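You operate a simulated robot arm through the tools that you are given. There is no shell and no other tool. Be economical: measure what you need, move in short steps, check, and stop when the job is done.

Carry out the task below with a simulated robot arm. There is one attempt and no reset: what you move stays moved.

TASK
On the top of the writing desk, set the cream bowl inside the red one.

It is judged by the outcome, as a careful person would: the job done as asked, and still so three seconds after it is handed in. It fails if anything else is knocked over, pushed out of place, dropped, spilled or broken.

THE ROBOT
A 7-joint arm with a two-finger parallel gripper, fixed in place. Base frame: the origin is at the foot of the arm, x ahead of it, y to its left, z up; the work surface is at about z = 0. Lengths are in cm, angles in rad, forces in N, time in s.
With the tool pointing down near the work surface it reaches from about 22 to 58 cm from the base axis. Its first joint turns from -1.152 to 1.152 rad. Payload 2.5 kg.
Tool frame: the origin (TCP) lies between the finger pads and is the grasp point; the fingertips stand 2.3 cm ahead of it; z points along the fingers, y is the line along which they close. The gripper opens to 9.4 cm. The fingers are 3.8 cm wide and 1 cm thick; the gripper's body (5.4 by 9.6 cm) begins 3.9 cm behind the TCP.
Orientation is that of the tool frame in the base frame, as [roll, pitch, yaw] about the fixed x, y, z axes, in that order (R = Rz(yaw) Ry(pitch) Rx(roll)). With the fingers straight down and closing along the base's y, the tool's x points along the base's -x, its y along +y and its z along -z.

THE INTERFACE
- The arm moves only by the tool move_arm. Its argument "targets" is a list of rows, each a list of 6 numbers: the shift along the tool's x, y, z in cm, then the turn, a rotation vector about the tool's x, y, z in rad. In form: [[x, y, z, wx, wy, wz], ...]. A call has 1 to 10 rows; each row shifts and turns the commanded pose from where the row before left it, along the tool's axes as they then stand. "hand" is the opening, from 0 (shut) to 1 (fully open), set as the call begins (left out, the last holds). A row lasts 0.2 s, in which the tool goes at most 5 cm and 0.15 rad; a call with a longer step from one row to the next is refused whole, and so is a gripper value outside its range. A pose out of reach is approached as far as the arm can. The call stops where the force on the tool passes 40 N (or 10 N more than at its start, if that is more) or the arm is blocked; 0.2 s more then pass. The fingers move at their own pace (about 10.8 cm/s each) and stop on an object; they squeeze with about 43 N. The grip force told is the motor's: it shows also when the fingers shut on nothing. Time passes only in rows, and 0.2 s behind the last, so rows that do not move let the fingers close. It gives the time, the measured TCP pose, the force on the tool (base axes), the opening and the grip force at its end, in the units of the frame above (readings bear some noise), and new pictures: "show" is both (left out), scene, wrist or none.
- Cameras (640 x 400 px; columns grow to the right, rows downward): "scene" is fixed at [14.09, -42.3, 54.31]; the picture's right is [0.61, -0.79, 0.00], its down [-0.45, -0.35, -0.82] and it looks along [0.65, 0.50, -0.57] (base axes); focal length 332 px, centre (320, 200). "wrist" rides on the gripper at [-3.9, 0, -4.4] in the tool frame; the picture's right is [0.00, -1.00, 0.00], its down [0.97, 0.00, -0.24] and it looks along [0.24, 0.00, 0.97] (tool axes); focal length 218 px, centre (320, 200).
- locate(camera, pixels): for up to 12 pixels [column, row] of the newest picture of that camera ("zoom" is the newest enlarged one), the place [x, y, z] in the base frame of the surface seen there, good to about 0.2 cm. No time passes.
- zoom(camera, box): a new picture of the part [left, top, right, bottom] of that camera's present view, enlarged. No time passes.
- job_done(): hands the job in; it is judged then, once.

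Work in short steps. Measure before you move; look again where a grasp or a placing could have gone wrong, and mend it. You have 60 turns and 120 pictures in all, the two below and enlarged ones among them. Open the gripper and draw the arm clear of the work before you hand the job in, unless the task says otherwise; then end with one line.

The tools are called after "Call:" as name(argument=value, ...) on one line, values as JSON. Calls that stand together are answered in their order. move_arm: Moves the arm, as the interface text tells. Its arguments: {"type":"object","properties":{"targets":{"type":"array","items":{"type":"array","items":{"type":"number"}}},"hand":{"type":"number"},"show":{"type":"string","enum":["both","scene","wrist","none"]}},"required":["targets"]} The other tools are called the same way: locate (camera, pixels) gives the place of the surface under pixels of a picture; zoom (camera, box) takes an enlarged picture of a part of a camera's view; job_done () hands the job in.

At the start:

```text
time: 0.0
tool_pos: [38.95, -14.64, 30.9]
ee_rot: [3.141, 0.0, -3.141]
contact_force: [-0.1, 0.2, 0.7]
finger_gap: 9.39
grip_force: 0.1
```

scene: 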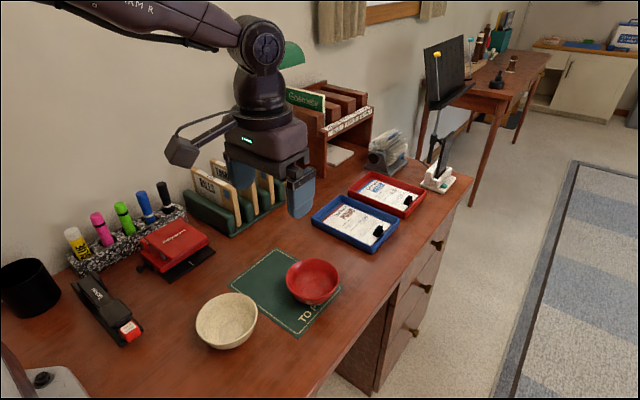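
wrist: 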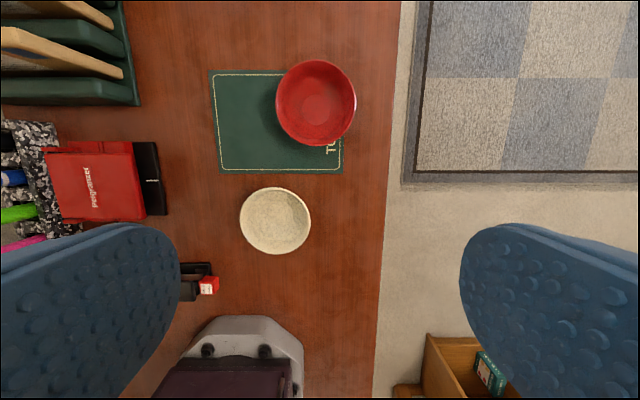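

The cream bowl is at wrist (275,220) and the red bowl at (316,103). I'll measure rims and bottoms of both.

Call:
locate(camera="wrist", pixels=[[275, 222], [242, 220], [309, 220], [275, 190], [275, 252], [316, 105], [278, 103], [354, 103], [316, 63], [316, 143], [340, 230], [230, 140]])

Call:
zoom(camera="scene", box=[170, 230, 370, 370])

```text
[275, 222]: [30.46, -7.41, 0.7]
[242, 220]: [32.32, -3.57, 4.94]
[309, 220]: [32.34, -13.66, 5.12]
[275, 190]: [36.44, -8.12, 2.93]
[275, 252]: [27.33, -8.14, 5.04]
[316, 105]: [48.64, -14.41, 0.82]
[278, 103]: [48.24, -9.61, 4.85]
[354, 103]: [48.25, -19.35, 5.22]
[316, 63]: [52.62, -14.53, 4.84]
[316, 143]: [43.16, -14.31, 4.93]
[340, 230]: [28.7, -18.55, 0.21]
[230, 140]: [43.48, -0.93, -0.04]
```

```text
2.86 times, centred on (270, 300) of scene
```

zoom: 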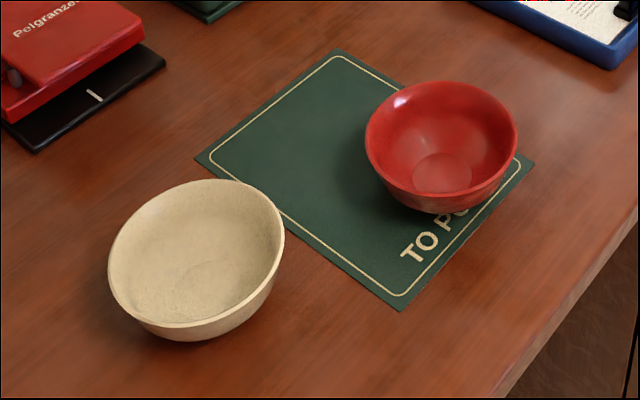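

Both bowls have rims about 10 cm across at z≈5, so I have to pinch the wall. I'll measure the wall slope and profile first.

Call:
locate(camera="wrist", pixels=[[244, 220], [247, 220], [250, 220], [254, 220], [258, 220], [264, 220], [290, 220], [297, 220], [302, 220], [306, 220], [275, 188], [275, 253]])

Call:
locate(camera="wrist", pixels=[[281, 103], [285, 103], [290, 103], [295, 103], [300, 103], [335, 103], [342, 103], [347, 103], [351, 103], [316, 61], [316, 145], [240, 220]])

Call:
locate(camera="zoom", pixels=[[200, 326], [200, 332], [200, 339], [110, 265], [284, 235], [195, 181], [440, 195], [440, 203], [440, 211], [110, 275], [283, 250], [130, 318]])

Call:
zoom(camera="wrist", box=[200, 50, 400, 270])

```text
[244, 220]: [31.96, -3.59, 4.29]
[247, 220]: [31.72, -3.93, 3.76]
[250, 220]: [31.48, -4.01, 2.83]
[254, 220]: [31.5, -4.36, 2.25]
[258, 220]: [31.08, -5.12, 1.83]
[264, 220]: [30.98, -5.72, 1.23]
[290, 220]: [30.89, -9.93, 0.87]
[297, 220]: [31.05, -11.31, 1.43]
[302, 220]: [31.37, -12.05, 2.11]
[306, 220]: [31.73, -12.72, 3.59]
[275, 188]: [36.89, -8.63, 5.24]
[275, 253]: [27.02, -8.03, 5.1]
```

```text
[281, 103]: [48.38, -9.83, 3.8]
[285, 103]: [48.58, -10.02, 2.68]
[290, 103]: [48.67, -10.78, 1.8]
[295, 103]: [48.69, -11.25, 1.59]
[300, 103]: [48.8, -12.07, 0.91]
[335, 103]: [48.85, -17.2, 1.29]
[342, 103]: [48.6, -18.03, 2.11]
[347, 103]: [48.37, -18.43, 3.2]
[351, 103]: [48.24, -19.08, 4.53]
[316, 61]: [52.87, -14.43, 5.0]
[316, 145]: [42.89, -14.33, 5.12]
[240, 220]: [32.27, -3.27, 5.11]
```

```text
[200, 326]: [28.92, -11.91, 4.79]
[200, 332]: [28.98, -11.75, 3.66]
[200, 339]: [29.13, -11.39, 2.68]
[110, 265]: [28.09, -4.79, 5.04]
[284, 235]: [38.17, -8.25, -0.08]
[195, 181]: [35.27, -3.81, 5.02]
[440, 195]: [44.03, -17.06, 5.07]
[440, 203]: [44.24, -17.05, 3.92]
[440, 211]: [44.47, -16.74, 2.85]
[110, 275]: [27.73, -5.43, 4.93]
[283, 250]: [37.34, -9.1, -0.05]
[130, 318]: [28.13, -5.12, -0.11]
```

```text
1.82 times, centred on (300, 160) of wrist
```

zoom: 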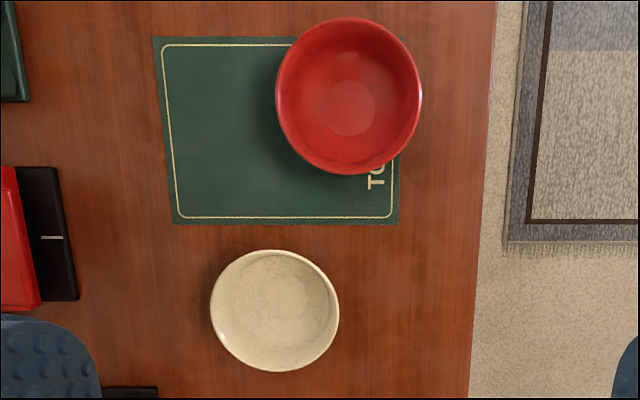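

Cream centre ≈ (32.0,-8.4), R≈5.1; red centre ≈ (47.9,-14.45), R≈5.05; walls near the rim lean ~15°. I'll go above the cream bowl's +y rim with the gripper partly open, tilted to match the wall.

Call:
move_arm(targets=[[1.39, 2.29, 3.78, 0, 0, 0], [1.39, 2.29, 3.78, 0, 0, 0], [1.39, 2.29, 3.78, 0, 0, 0], [1.39, 2.29, 3.78, 0, 0, 0], [1.39, 2.3, 3.78, 0, 0, 0], [0, 0, 0, 0.125, 0, 0], [0, 0, 0, 0.125, 0, 0], [0, 0, 0, 0, 0, 0]], hand=0.43)

```text
time: 1.8
tool_pos: [32.07, -3.35, 11.95]
ee_rot: [-2.891, 0.001, -3.141]
contact_force: [0.0, -0.3, 0.3]
finger_gap: 4.03
grip_force: 0.0
```

scene: 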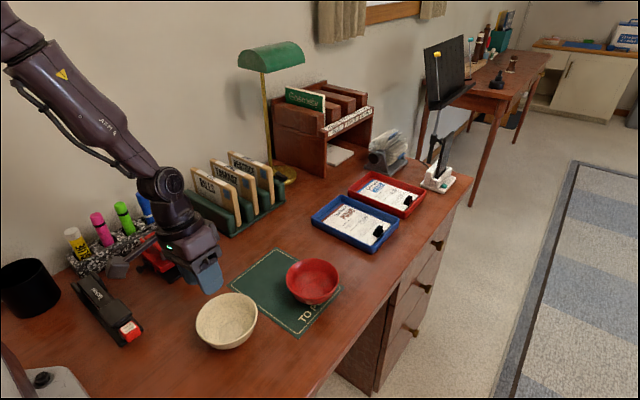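
wrist: 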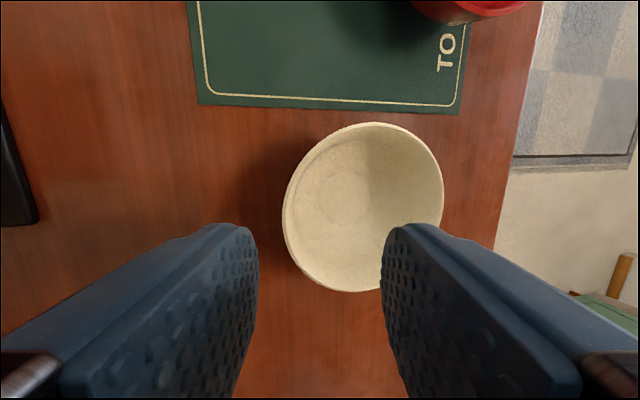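

The rim is clearer now, with its left edge at (284,212); I'll re-measure it.

Call:
locate(camera="wrist", pixels=[[285, 205], [285, 215], [288, 190], [289, 240], [300, 165], [372, 125], [350, 290], [441, 200], [308, 270], [425, 155], [294, 212], [300, 212]])

```text
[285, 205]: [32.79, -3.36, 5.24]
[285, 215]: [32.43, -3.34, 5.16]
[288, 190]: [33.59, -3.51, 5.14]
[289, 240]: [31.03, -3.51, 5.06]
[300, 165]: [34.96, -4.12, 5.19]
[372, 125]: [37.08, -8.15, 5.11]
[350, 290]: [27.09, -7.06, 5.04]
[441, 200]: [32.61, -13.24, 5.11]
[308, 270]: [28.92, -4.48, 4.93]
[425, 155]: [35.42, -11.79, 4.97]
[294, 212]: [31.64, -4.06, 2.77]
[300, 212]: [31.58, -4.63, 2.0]
```

Rim centre (32.1,-8.3), top z≈5.15. Descending straight so the tips straddle the wall at about 1.4 cm depth.

Call:
move_arm(targets=[[0, 0.52, 1.9, 0, 0, 0], [0, 0.52, 1.9, 0, 0, 0], [0, 0.52, 1.89, 0, 0, 0], [0, 0, 0, 0, 0, 0]])

```text
time: 2.8
tool_pos: [32.22, -3.1, 6.0]
ee_rot: [-2.892, 0.0, 3.141]
contact_force: [0.0, 0.5, 0.7]
finger_gap: 4.03
grip_force: 0.0
```

scene: 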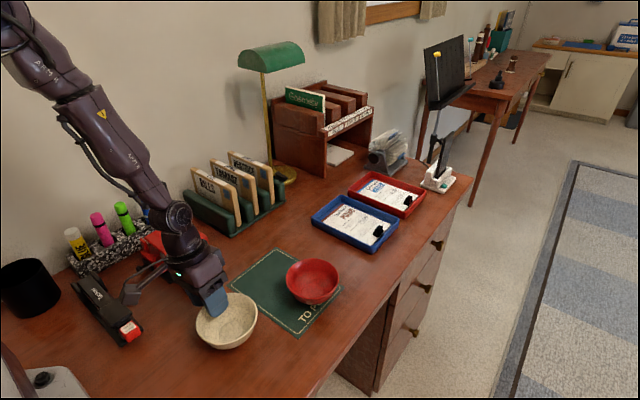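
wrist: 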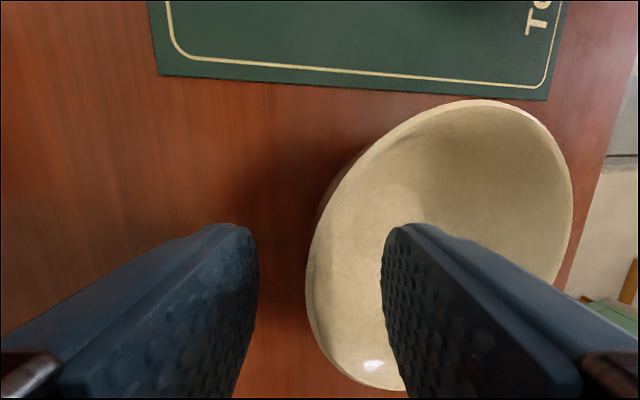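

The fingers straddle the left wall. Now closing.

Call:
move_arm(targets=[[0, 0, 0, 0, 0, 0], [0, 0, 0, 0, 0, 0], [0, 0, 0, 0, 0, 0]], hand=0)

```text
time: 3.6
tool_pos: [32.06, -3.23, 6.18]
ee_rot: [-2.89, -0.001, 3.141]
contact_force: [-1.9, -4.1, 15.8]
finger_gap: 1.17
grip_force: 42.8
```

scene: 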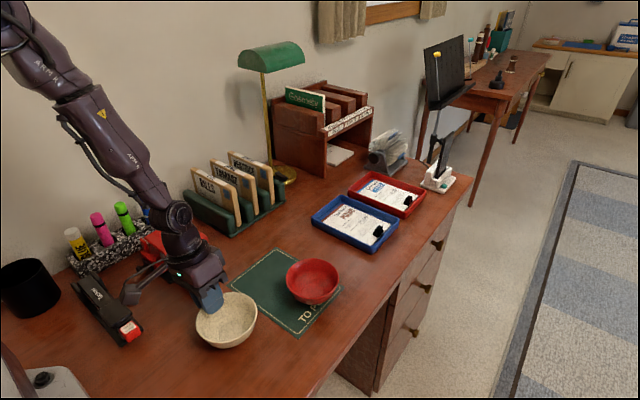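
wrist: 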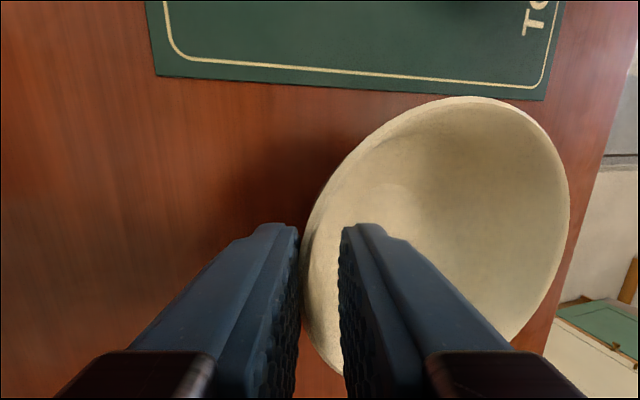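

Gripped at 43 N with a 1.17 cm gap. Lifting vertically by 4 cm, then checking for tilt.

Call:
move_arm(targets=[[0, -0.12, -0.48, 0, 0, 0], [0, -0.25, -0.97, 0, 0, 0], [0, -0.25, -0.97, 0, 0, 0], [0, -0.37, -1.45, 0, 0, 0], [0, 0, 0, 0, 0, 0]])

Call:
zoom(camera="scene", box=[150, 200, 370, 360])

```text
time: 4.8
tool_pos: [32.03, -3.2, 10.08]
ee_rot: [-2.892, 0.0, -3.141]
contact_force: [-0.1, 0.0, -2.0]
finger_gap: 0.99
grip_force: 43.0
```

scene: 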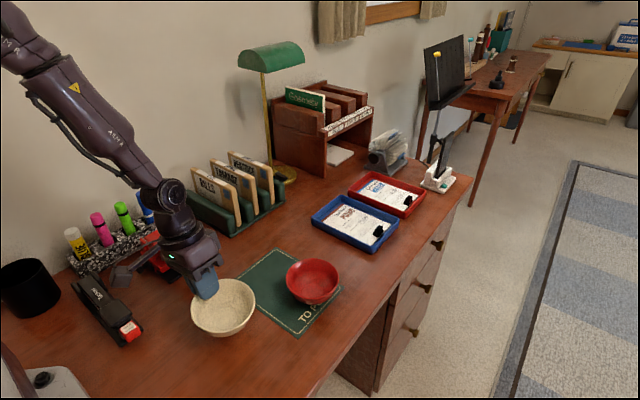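
wrist: 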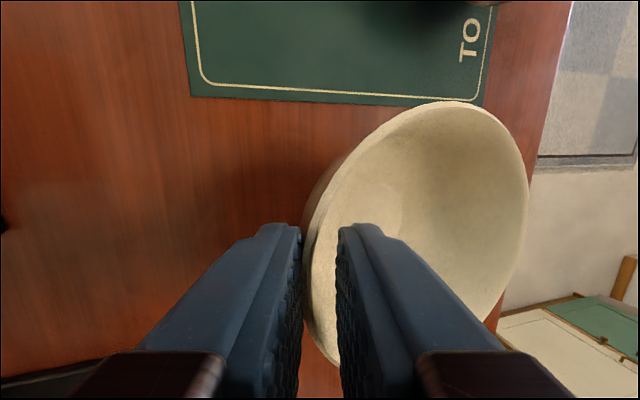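

```text
2.50 times, centred on (260, 280) of scene
```

zoom: 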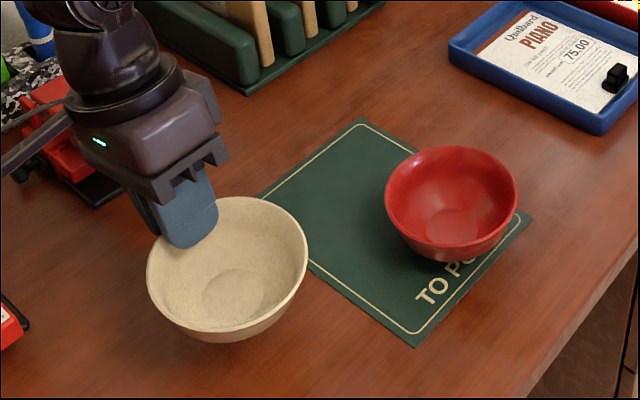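

Lifted securely. I'll measure the held rim for tilt.

Call:
locate(camera="wrist", pixels=[[526, 185], [528, 200], [450, 104], [500, 125], [350, 170], [330, 190], [307, 240], [515, 265], [395, 195], [318, 335], [500, 299], [380, 140]])

Call:
locate(camera="zoom", pixels=[[250, 198], [305, 240], [307, 262], [148, 270], [175, 315], [225, 331], [225, 340], [290, 300], [230, 297], [208, 280], [253, 280], [232, 320]])

```text
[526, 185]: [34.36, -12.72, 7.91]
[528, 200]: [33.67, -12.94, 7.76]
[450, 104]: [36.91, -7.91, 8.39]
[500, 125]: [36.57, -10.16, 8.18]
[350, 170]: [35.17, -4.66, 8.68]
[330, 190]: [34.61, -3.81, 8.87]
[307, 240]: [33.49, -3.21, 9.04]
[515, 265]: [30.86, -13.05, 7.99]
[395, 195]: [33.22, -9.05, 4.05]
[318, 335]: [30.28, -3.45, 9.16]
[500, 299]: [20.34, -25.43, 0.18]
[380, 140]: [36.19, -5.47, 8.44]
```

```text
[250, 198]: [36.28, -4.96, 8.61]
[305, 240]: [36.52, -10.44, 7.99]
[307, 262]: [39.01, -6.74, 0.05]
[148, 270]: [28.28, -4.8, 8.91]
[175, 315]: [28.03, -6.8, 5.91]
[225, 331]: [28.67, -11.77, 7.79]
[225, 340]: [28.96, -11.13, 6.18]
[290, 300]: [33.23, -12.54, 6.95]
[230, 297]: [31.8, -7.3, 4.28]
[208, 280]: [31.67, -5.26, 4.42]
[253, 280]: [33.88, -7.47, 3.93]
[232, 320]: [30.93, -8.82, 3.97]
```

The bowl droops about 0.125 rad towards -y. I'll lift more, turn it level, and carry it above the red bowl.

Call:
move_arm(targets=[[0, -0.5, -1.94, 0, 0, 0], [0, -0.5, -1.94, 0, 0, 0], [0, 0, 0, 0.062, 0, 0], [0, 0, 0, 0.063, 0, 0], [-2.65, -0.95, 0.375, 0, 0, 0], [-2.65, -0.95, 0.375, 0, 0, 0], [-2.65, -0.95, 0.375, 0, 0, 0], [-2.65, -0.95, 0.375, 0, 0, 0], [-2.65, -0.95, 0.375, 0, 0, 0], [-2.65, -0.95, 0.375, 0, 0, 0]])

Call:
zoom(camera="scene", box=[220, 190, 400, 320])

```text
time: 7.0
tool_pos: [47.93, -9.35, 14.05]
ee_rot: [-2.767, 0.0, 3.141]
contact_force: [0.4, -0.5, -0.5]
finger_gap: 0.98
grip_force: 43.1
```

scene: 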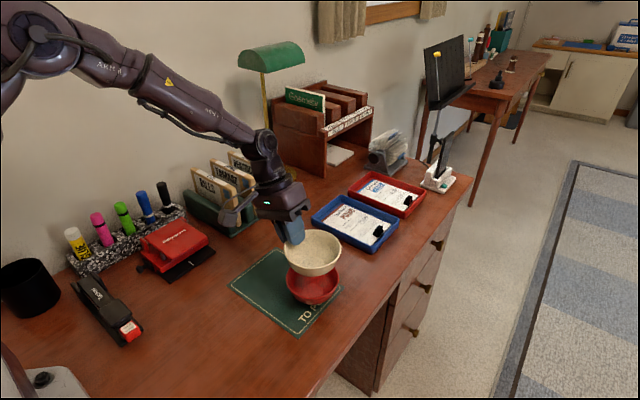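
wrist: 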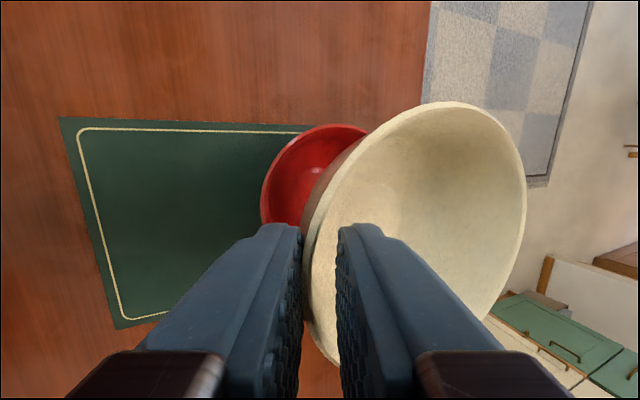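

```text
3.08 times, centred on (310, 255) of scene
```

zoom: 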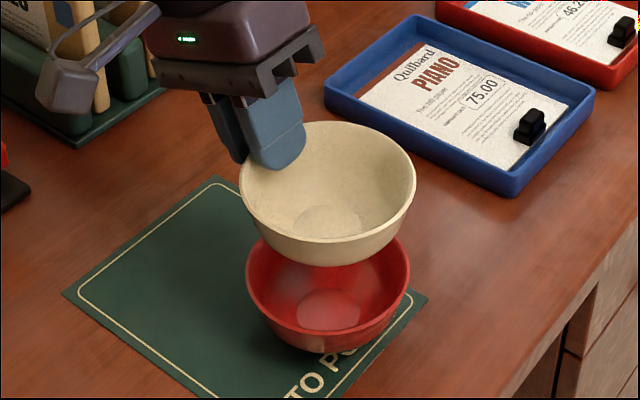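

The cream bowl is above the red one, looking level. Measuring both rims precisely.

Call:
locate(camera="wrist", pixels=[[524, 185], [525, 205], [450, 104], [500, 130], [340, 180], [310, 240], [510, 265], [318, 335], [320, 127], [264, 200], [275, 165], [385, 138]])

Call:
locate(camera="zoom", pixels=[[325, 123], [413, 170], [242, 200], [265, 238], [330, 264], [390, 238], [250, 300], [325, 338], [406, 290], [290, 330], [375, 325], [247, 275]])

```text
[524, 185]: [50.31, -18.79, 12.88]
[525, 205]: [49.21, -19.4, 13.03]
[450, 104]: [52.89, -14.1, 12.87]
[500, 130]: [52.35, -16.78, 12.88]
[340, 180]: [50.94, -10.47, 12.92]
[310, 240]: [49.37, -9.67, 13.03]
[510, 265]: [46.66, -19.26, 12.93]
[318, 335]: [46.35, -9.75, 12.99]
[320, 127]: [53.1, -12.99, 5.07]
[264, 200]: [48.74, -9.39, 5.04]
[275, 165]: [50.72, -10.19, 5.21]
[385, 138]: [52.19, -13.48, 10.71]
```

```text
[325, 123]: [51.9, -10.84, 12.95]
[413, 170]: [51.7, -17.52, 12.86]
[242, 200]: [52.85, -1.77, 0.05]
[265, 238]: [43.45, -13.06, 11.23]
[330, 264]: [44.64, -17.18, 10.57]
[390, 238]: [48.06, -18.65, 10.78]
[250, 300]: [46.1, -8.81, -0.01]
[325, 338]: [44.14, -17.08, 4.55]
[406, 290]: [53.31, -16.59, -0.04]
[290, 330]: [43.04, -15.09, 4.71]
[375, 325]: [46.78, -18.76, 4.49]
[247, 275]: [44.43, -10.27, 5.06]
```

Cream rim is level (z≈12.95), centred at (47.9,-14.5) over red (47.9,-14.4). Lowering 5 cm straight down.

Call:
move_arm(targets=[[0, 0.49, 1.16, 0, 0, 0], [0, 0.49, 1.16, 0, 0, 0], [0, 0.366, 0.93, 0, 0, 0], [0, 0.366, 0.93, 0, 0, 0], [0, 0.183, 0.465, 0, 0, 0], [0, 0, 0, 0, 0, 0]])

Call:
zoom(camera="scene", box=[220, 190, 400, 320])

```text
time: 8.4
tool_pos: [47.87, -9.26, 8.91]
ee_rot: [-2.767, 0.0, 3.141]
contact_force: [0.0, -0.8, -1.4]
finger_gap: 0.98
grip_force: 43.2
```

scene: 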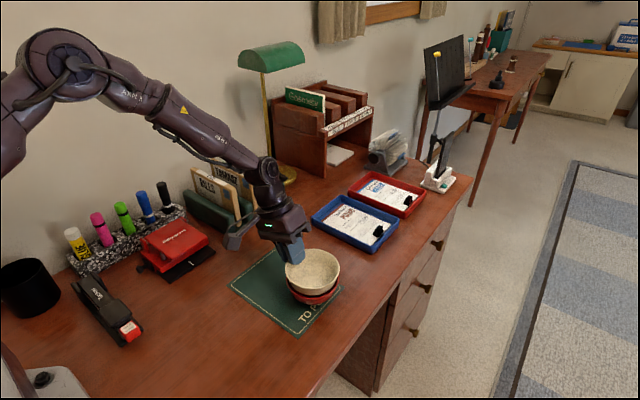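
wrist: 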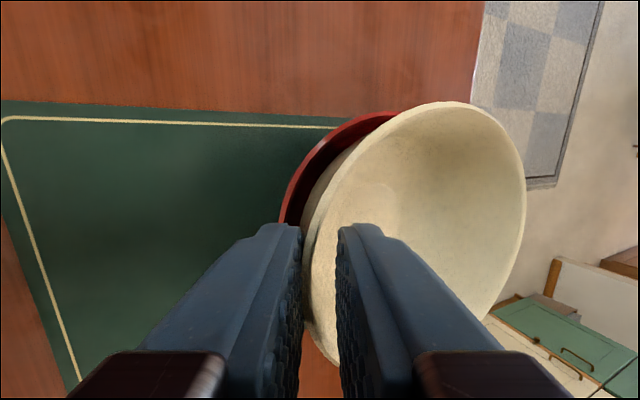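

```text
3.08 times, centred on (310, 255) of scene
```

zoom: 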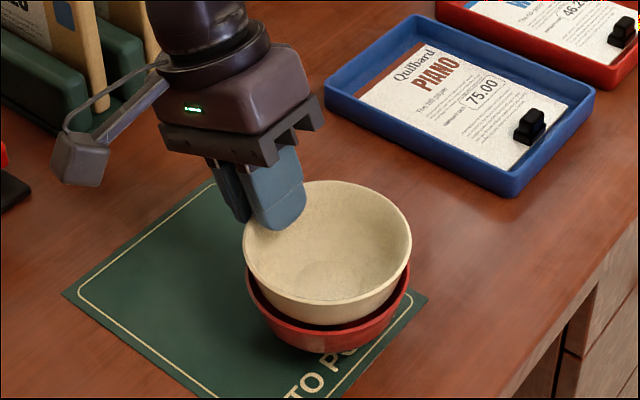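

Cream is entering the red bowl without contact (rim ≈7.8). I'll lower 0.8 cm more in small steps, staying above where the outer finger would hit the red rim.

Call:
move_arm(targets=[[0, 0.073, 0.186, 0, 0, 0], [0, 0.073, 0.186, 0, 0, 0], [0, 0.073, 0.186, 0, 0, 0], [0, 0.073, 0.186, 0, 0, 0], [0, 0, 0, 0, 0, 0]])

Call:
zoom(camera="wrist", box=[240, 90, 420, 270])

Call:
zoom(camera="scene", box=[260, 220, 360, 310])

```text
time: 9.6
tool_pos: [47.9, -9.41, 8.14]
ee_rot: [-2.764, 0.0, -3.141]
contact_force: [-0.3, 1.5, -1.3]
finger_gap: 0.97
grip_force: 43.1
```

scene: 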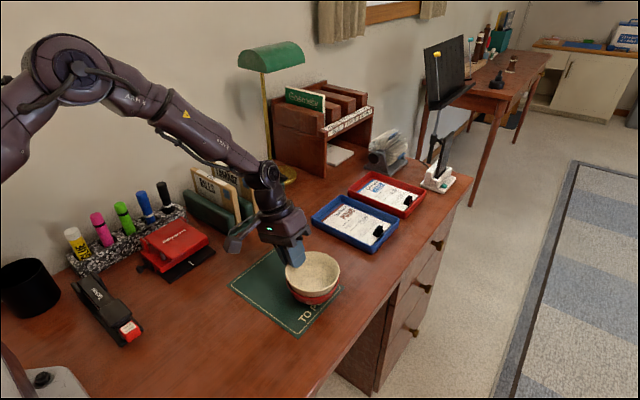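
wrist: 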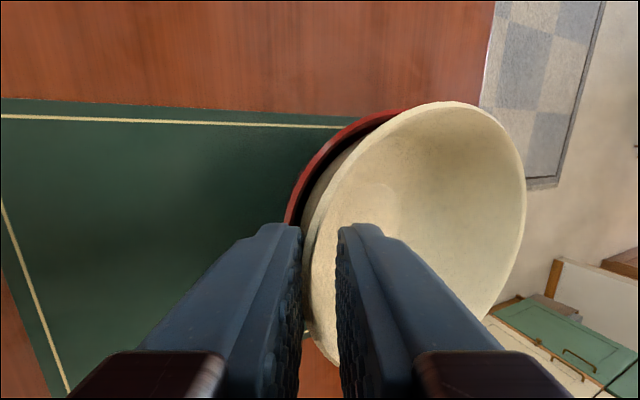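

```text
2.22 times, centred on (330, 180) of wrist
```

zoom: 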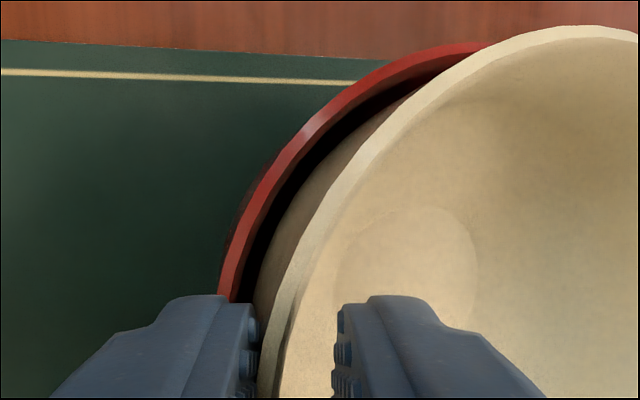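

```text
4.44 times, centred on (310, 265) of scene
```

zoom: 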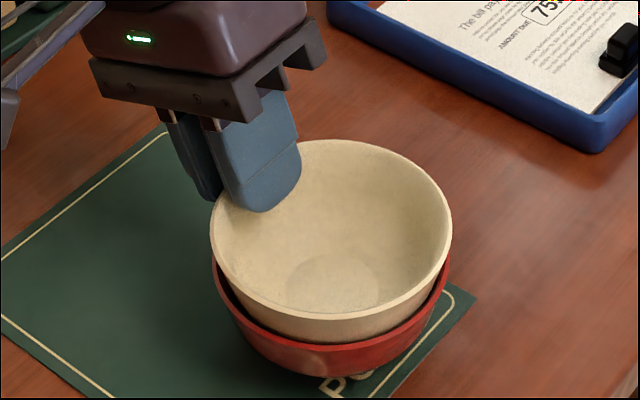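

Still hanging freely, rim ≈7.05, well centred. Lowering another 0.2 cm, then opening slightly to let it settle.

Call:
move_arm(targets=[[0, 0.04, 0.1, 0, 0, 0], [0, 0.04, 0.1, 0, 0, 0], [0, 0, 0, 0, 0, 0]], hand=0)

Call:
move_arm(targets=[[0, 0, 0, 0, 0, 0], [0, 0, 0, 0, 0, 0], [0, 0, 0, 0, 0, 0]], hand=0.3)

Call:
zoom(camera="scene", box=[260, 220, 360, 310])

```text
time: 10.4
tool_pos: [47.81, -9.34, 7.92]
ee_rot: [-2.768, -0.001, -3.141]
contact_force: [-0.3, -1.4, -1.2]
finger_gap: 0.98
grip_force: 42.8
```

scene: 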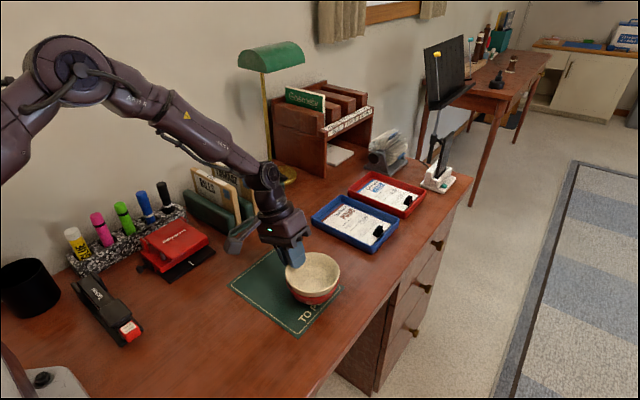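
wrist: 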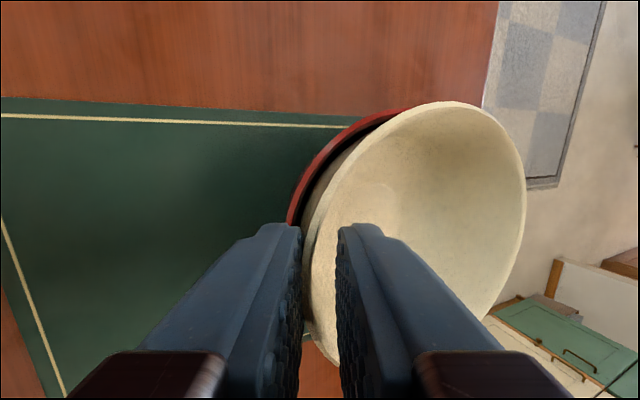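

```text
time: 11.2
tool_pos: [47.77, -9.28, 7.95]
ee_rot: [-2.767, 0.001, -3.141]
contact_force: [-0.2, -0.4, -0.2]
finger_gap: 2.79
grip_force: 0.0
```

scene: 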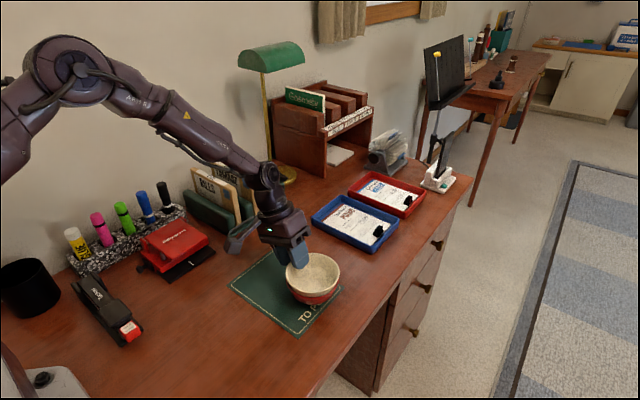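
wrist: 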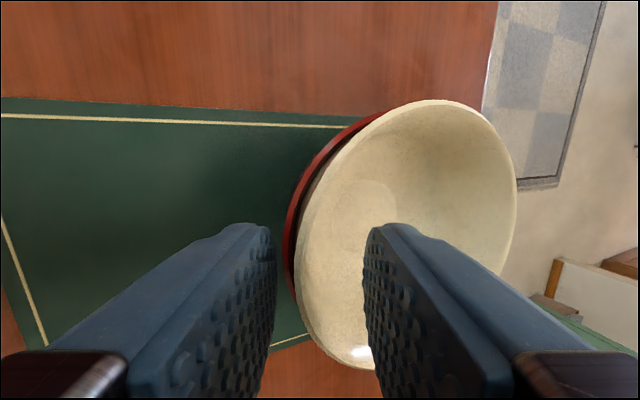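

```text
4.44 times, centred on (310, 265) of scene
```

zoom: 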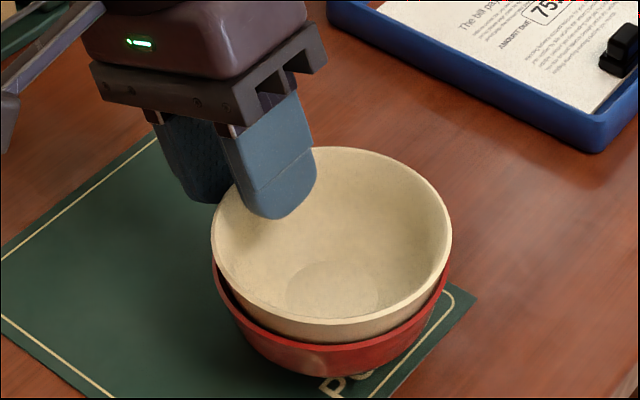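

Released; the cream bowl settled in the red one. Backing out along the finger axis, then up.

Call:
move_arm(targets=[[0, 0, -1, 0, 0, 0], [0, -0.1, -1.5, 0, 0, 0], [0, -1, -2.5, 0, 0, 0], [0, -1.3, -3.3, 0, 0, 0], [0, -1.3, -3.3, 0, 0, 0], [3, 0, -2, -0.12, 0, 0], [4, 0, -1, -0.12, 0, 0], [4, 0, 0, -0.135, 0, 0], [4, 0, 0, 0, 0, 0], [0, 0, 0, 0, 0, 0]])

Call:
zoom(camera="scene", box=[240, 220, 380, 340])

```text
time: 13.4
tool_pos: [32.89, -7.54, 23.02]
ee_rot: [-3.14, 0.001, -3.14]
contact_force: [-0.9, -0.2, 0.2]
finger_gap: 2.83
grip_force: 0.1
```

scene: 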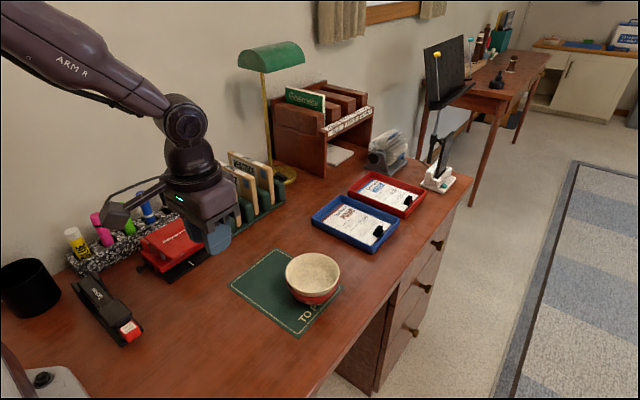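
wrist: 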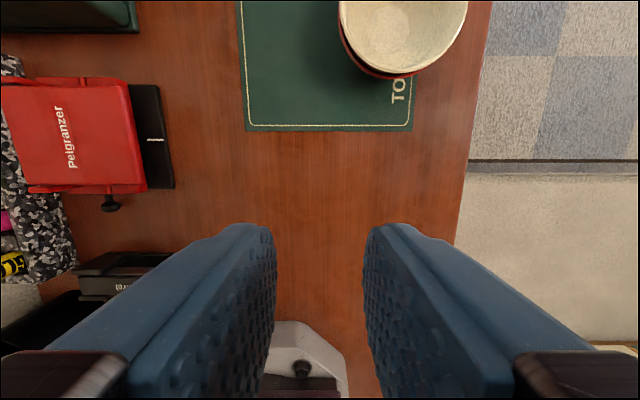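

```text
3.33 times, centred on (310, 280) of scene
```

zoom: 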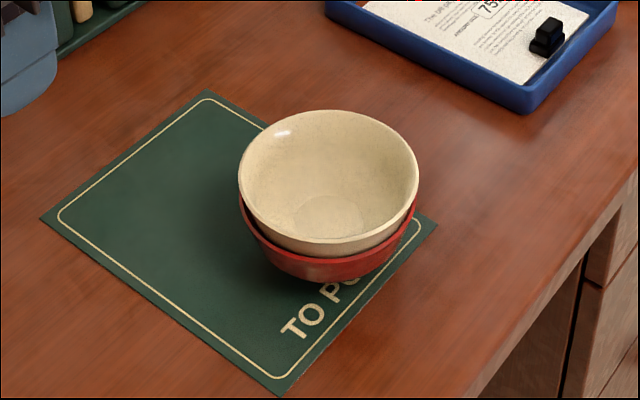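

The bowls are nested; I'll check that the cream rim is level.

Call:
locate(camera="zoom", pixels=[[325, 112], [241, 180], [262, 217], [335, 241], [395, 218], [416, 175], [390, 128], [265, 135], [330, 274], [270, 250], [400, 242]])

```text
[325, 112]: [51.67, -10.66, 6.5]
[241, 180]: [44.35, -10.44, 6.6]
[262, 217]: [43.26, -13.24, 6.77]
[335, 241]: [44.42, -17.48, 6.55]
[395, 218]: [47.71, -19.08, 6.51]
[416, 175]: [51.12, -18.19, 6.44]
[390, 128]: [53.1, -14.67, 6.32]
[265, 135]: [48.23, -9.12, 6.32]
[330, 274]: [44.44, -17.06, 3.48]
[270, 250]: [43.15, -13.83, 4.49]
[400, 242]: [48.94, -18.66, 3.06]
```

The cream rim is level at z≈6.5, seated inside the red bowl, and the arm is clear.

Call:
move_arm(targets=[[0, 0, 0, 0, 0, 0]], hand=1, show="none")

Call:
job_done()

```text
time: 13.8
tool_pos: [32.92, -7.36, 22.93]
ee_rot: [3.141, 0.0, -3.141]
contact_force: [0.6, 0.9, -0.1]
finger_gap: 9.4
grip_force: 0.0
```

```text
The job is handed in.
```

The cream bowl is sitting level inside the red bowl on the desk, nothing else looks disturbed in the final pictures, and the arm is clear with its gripper open.
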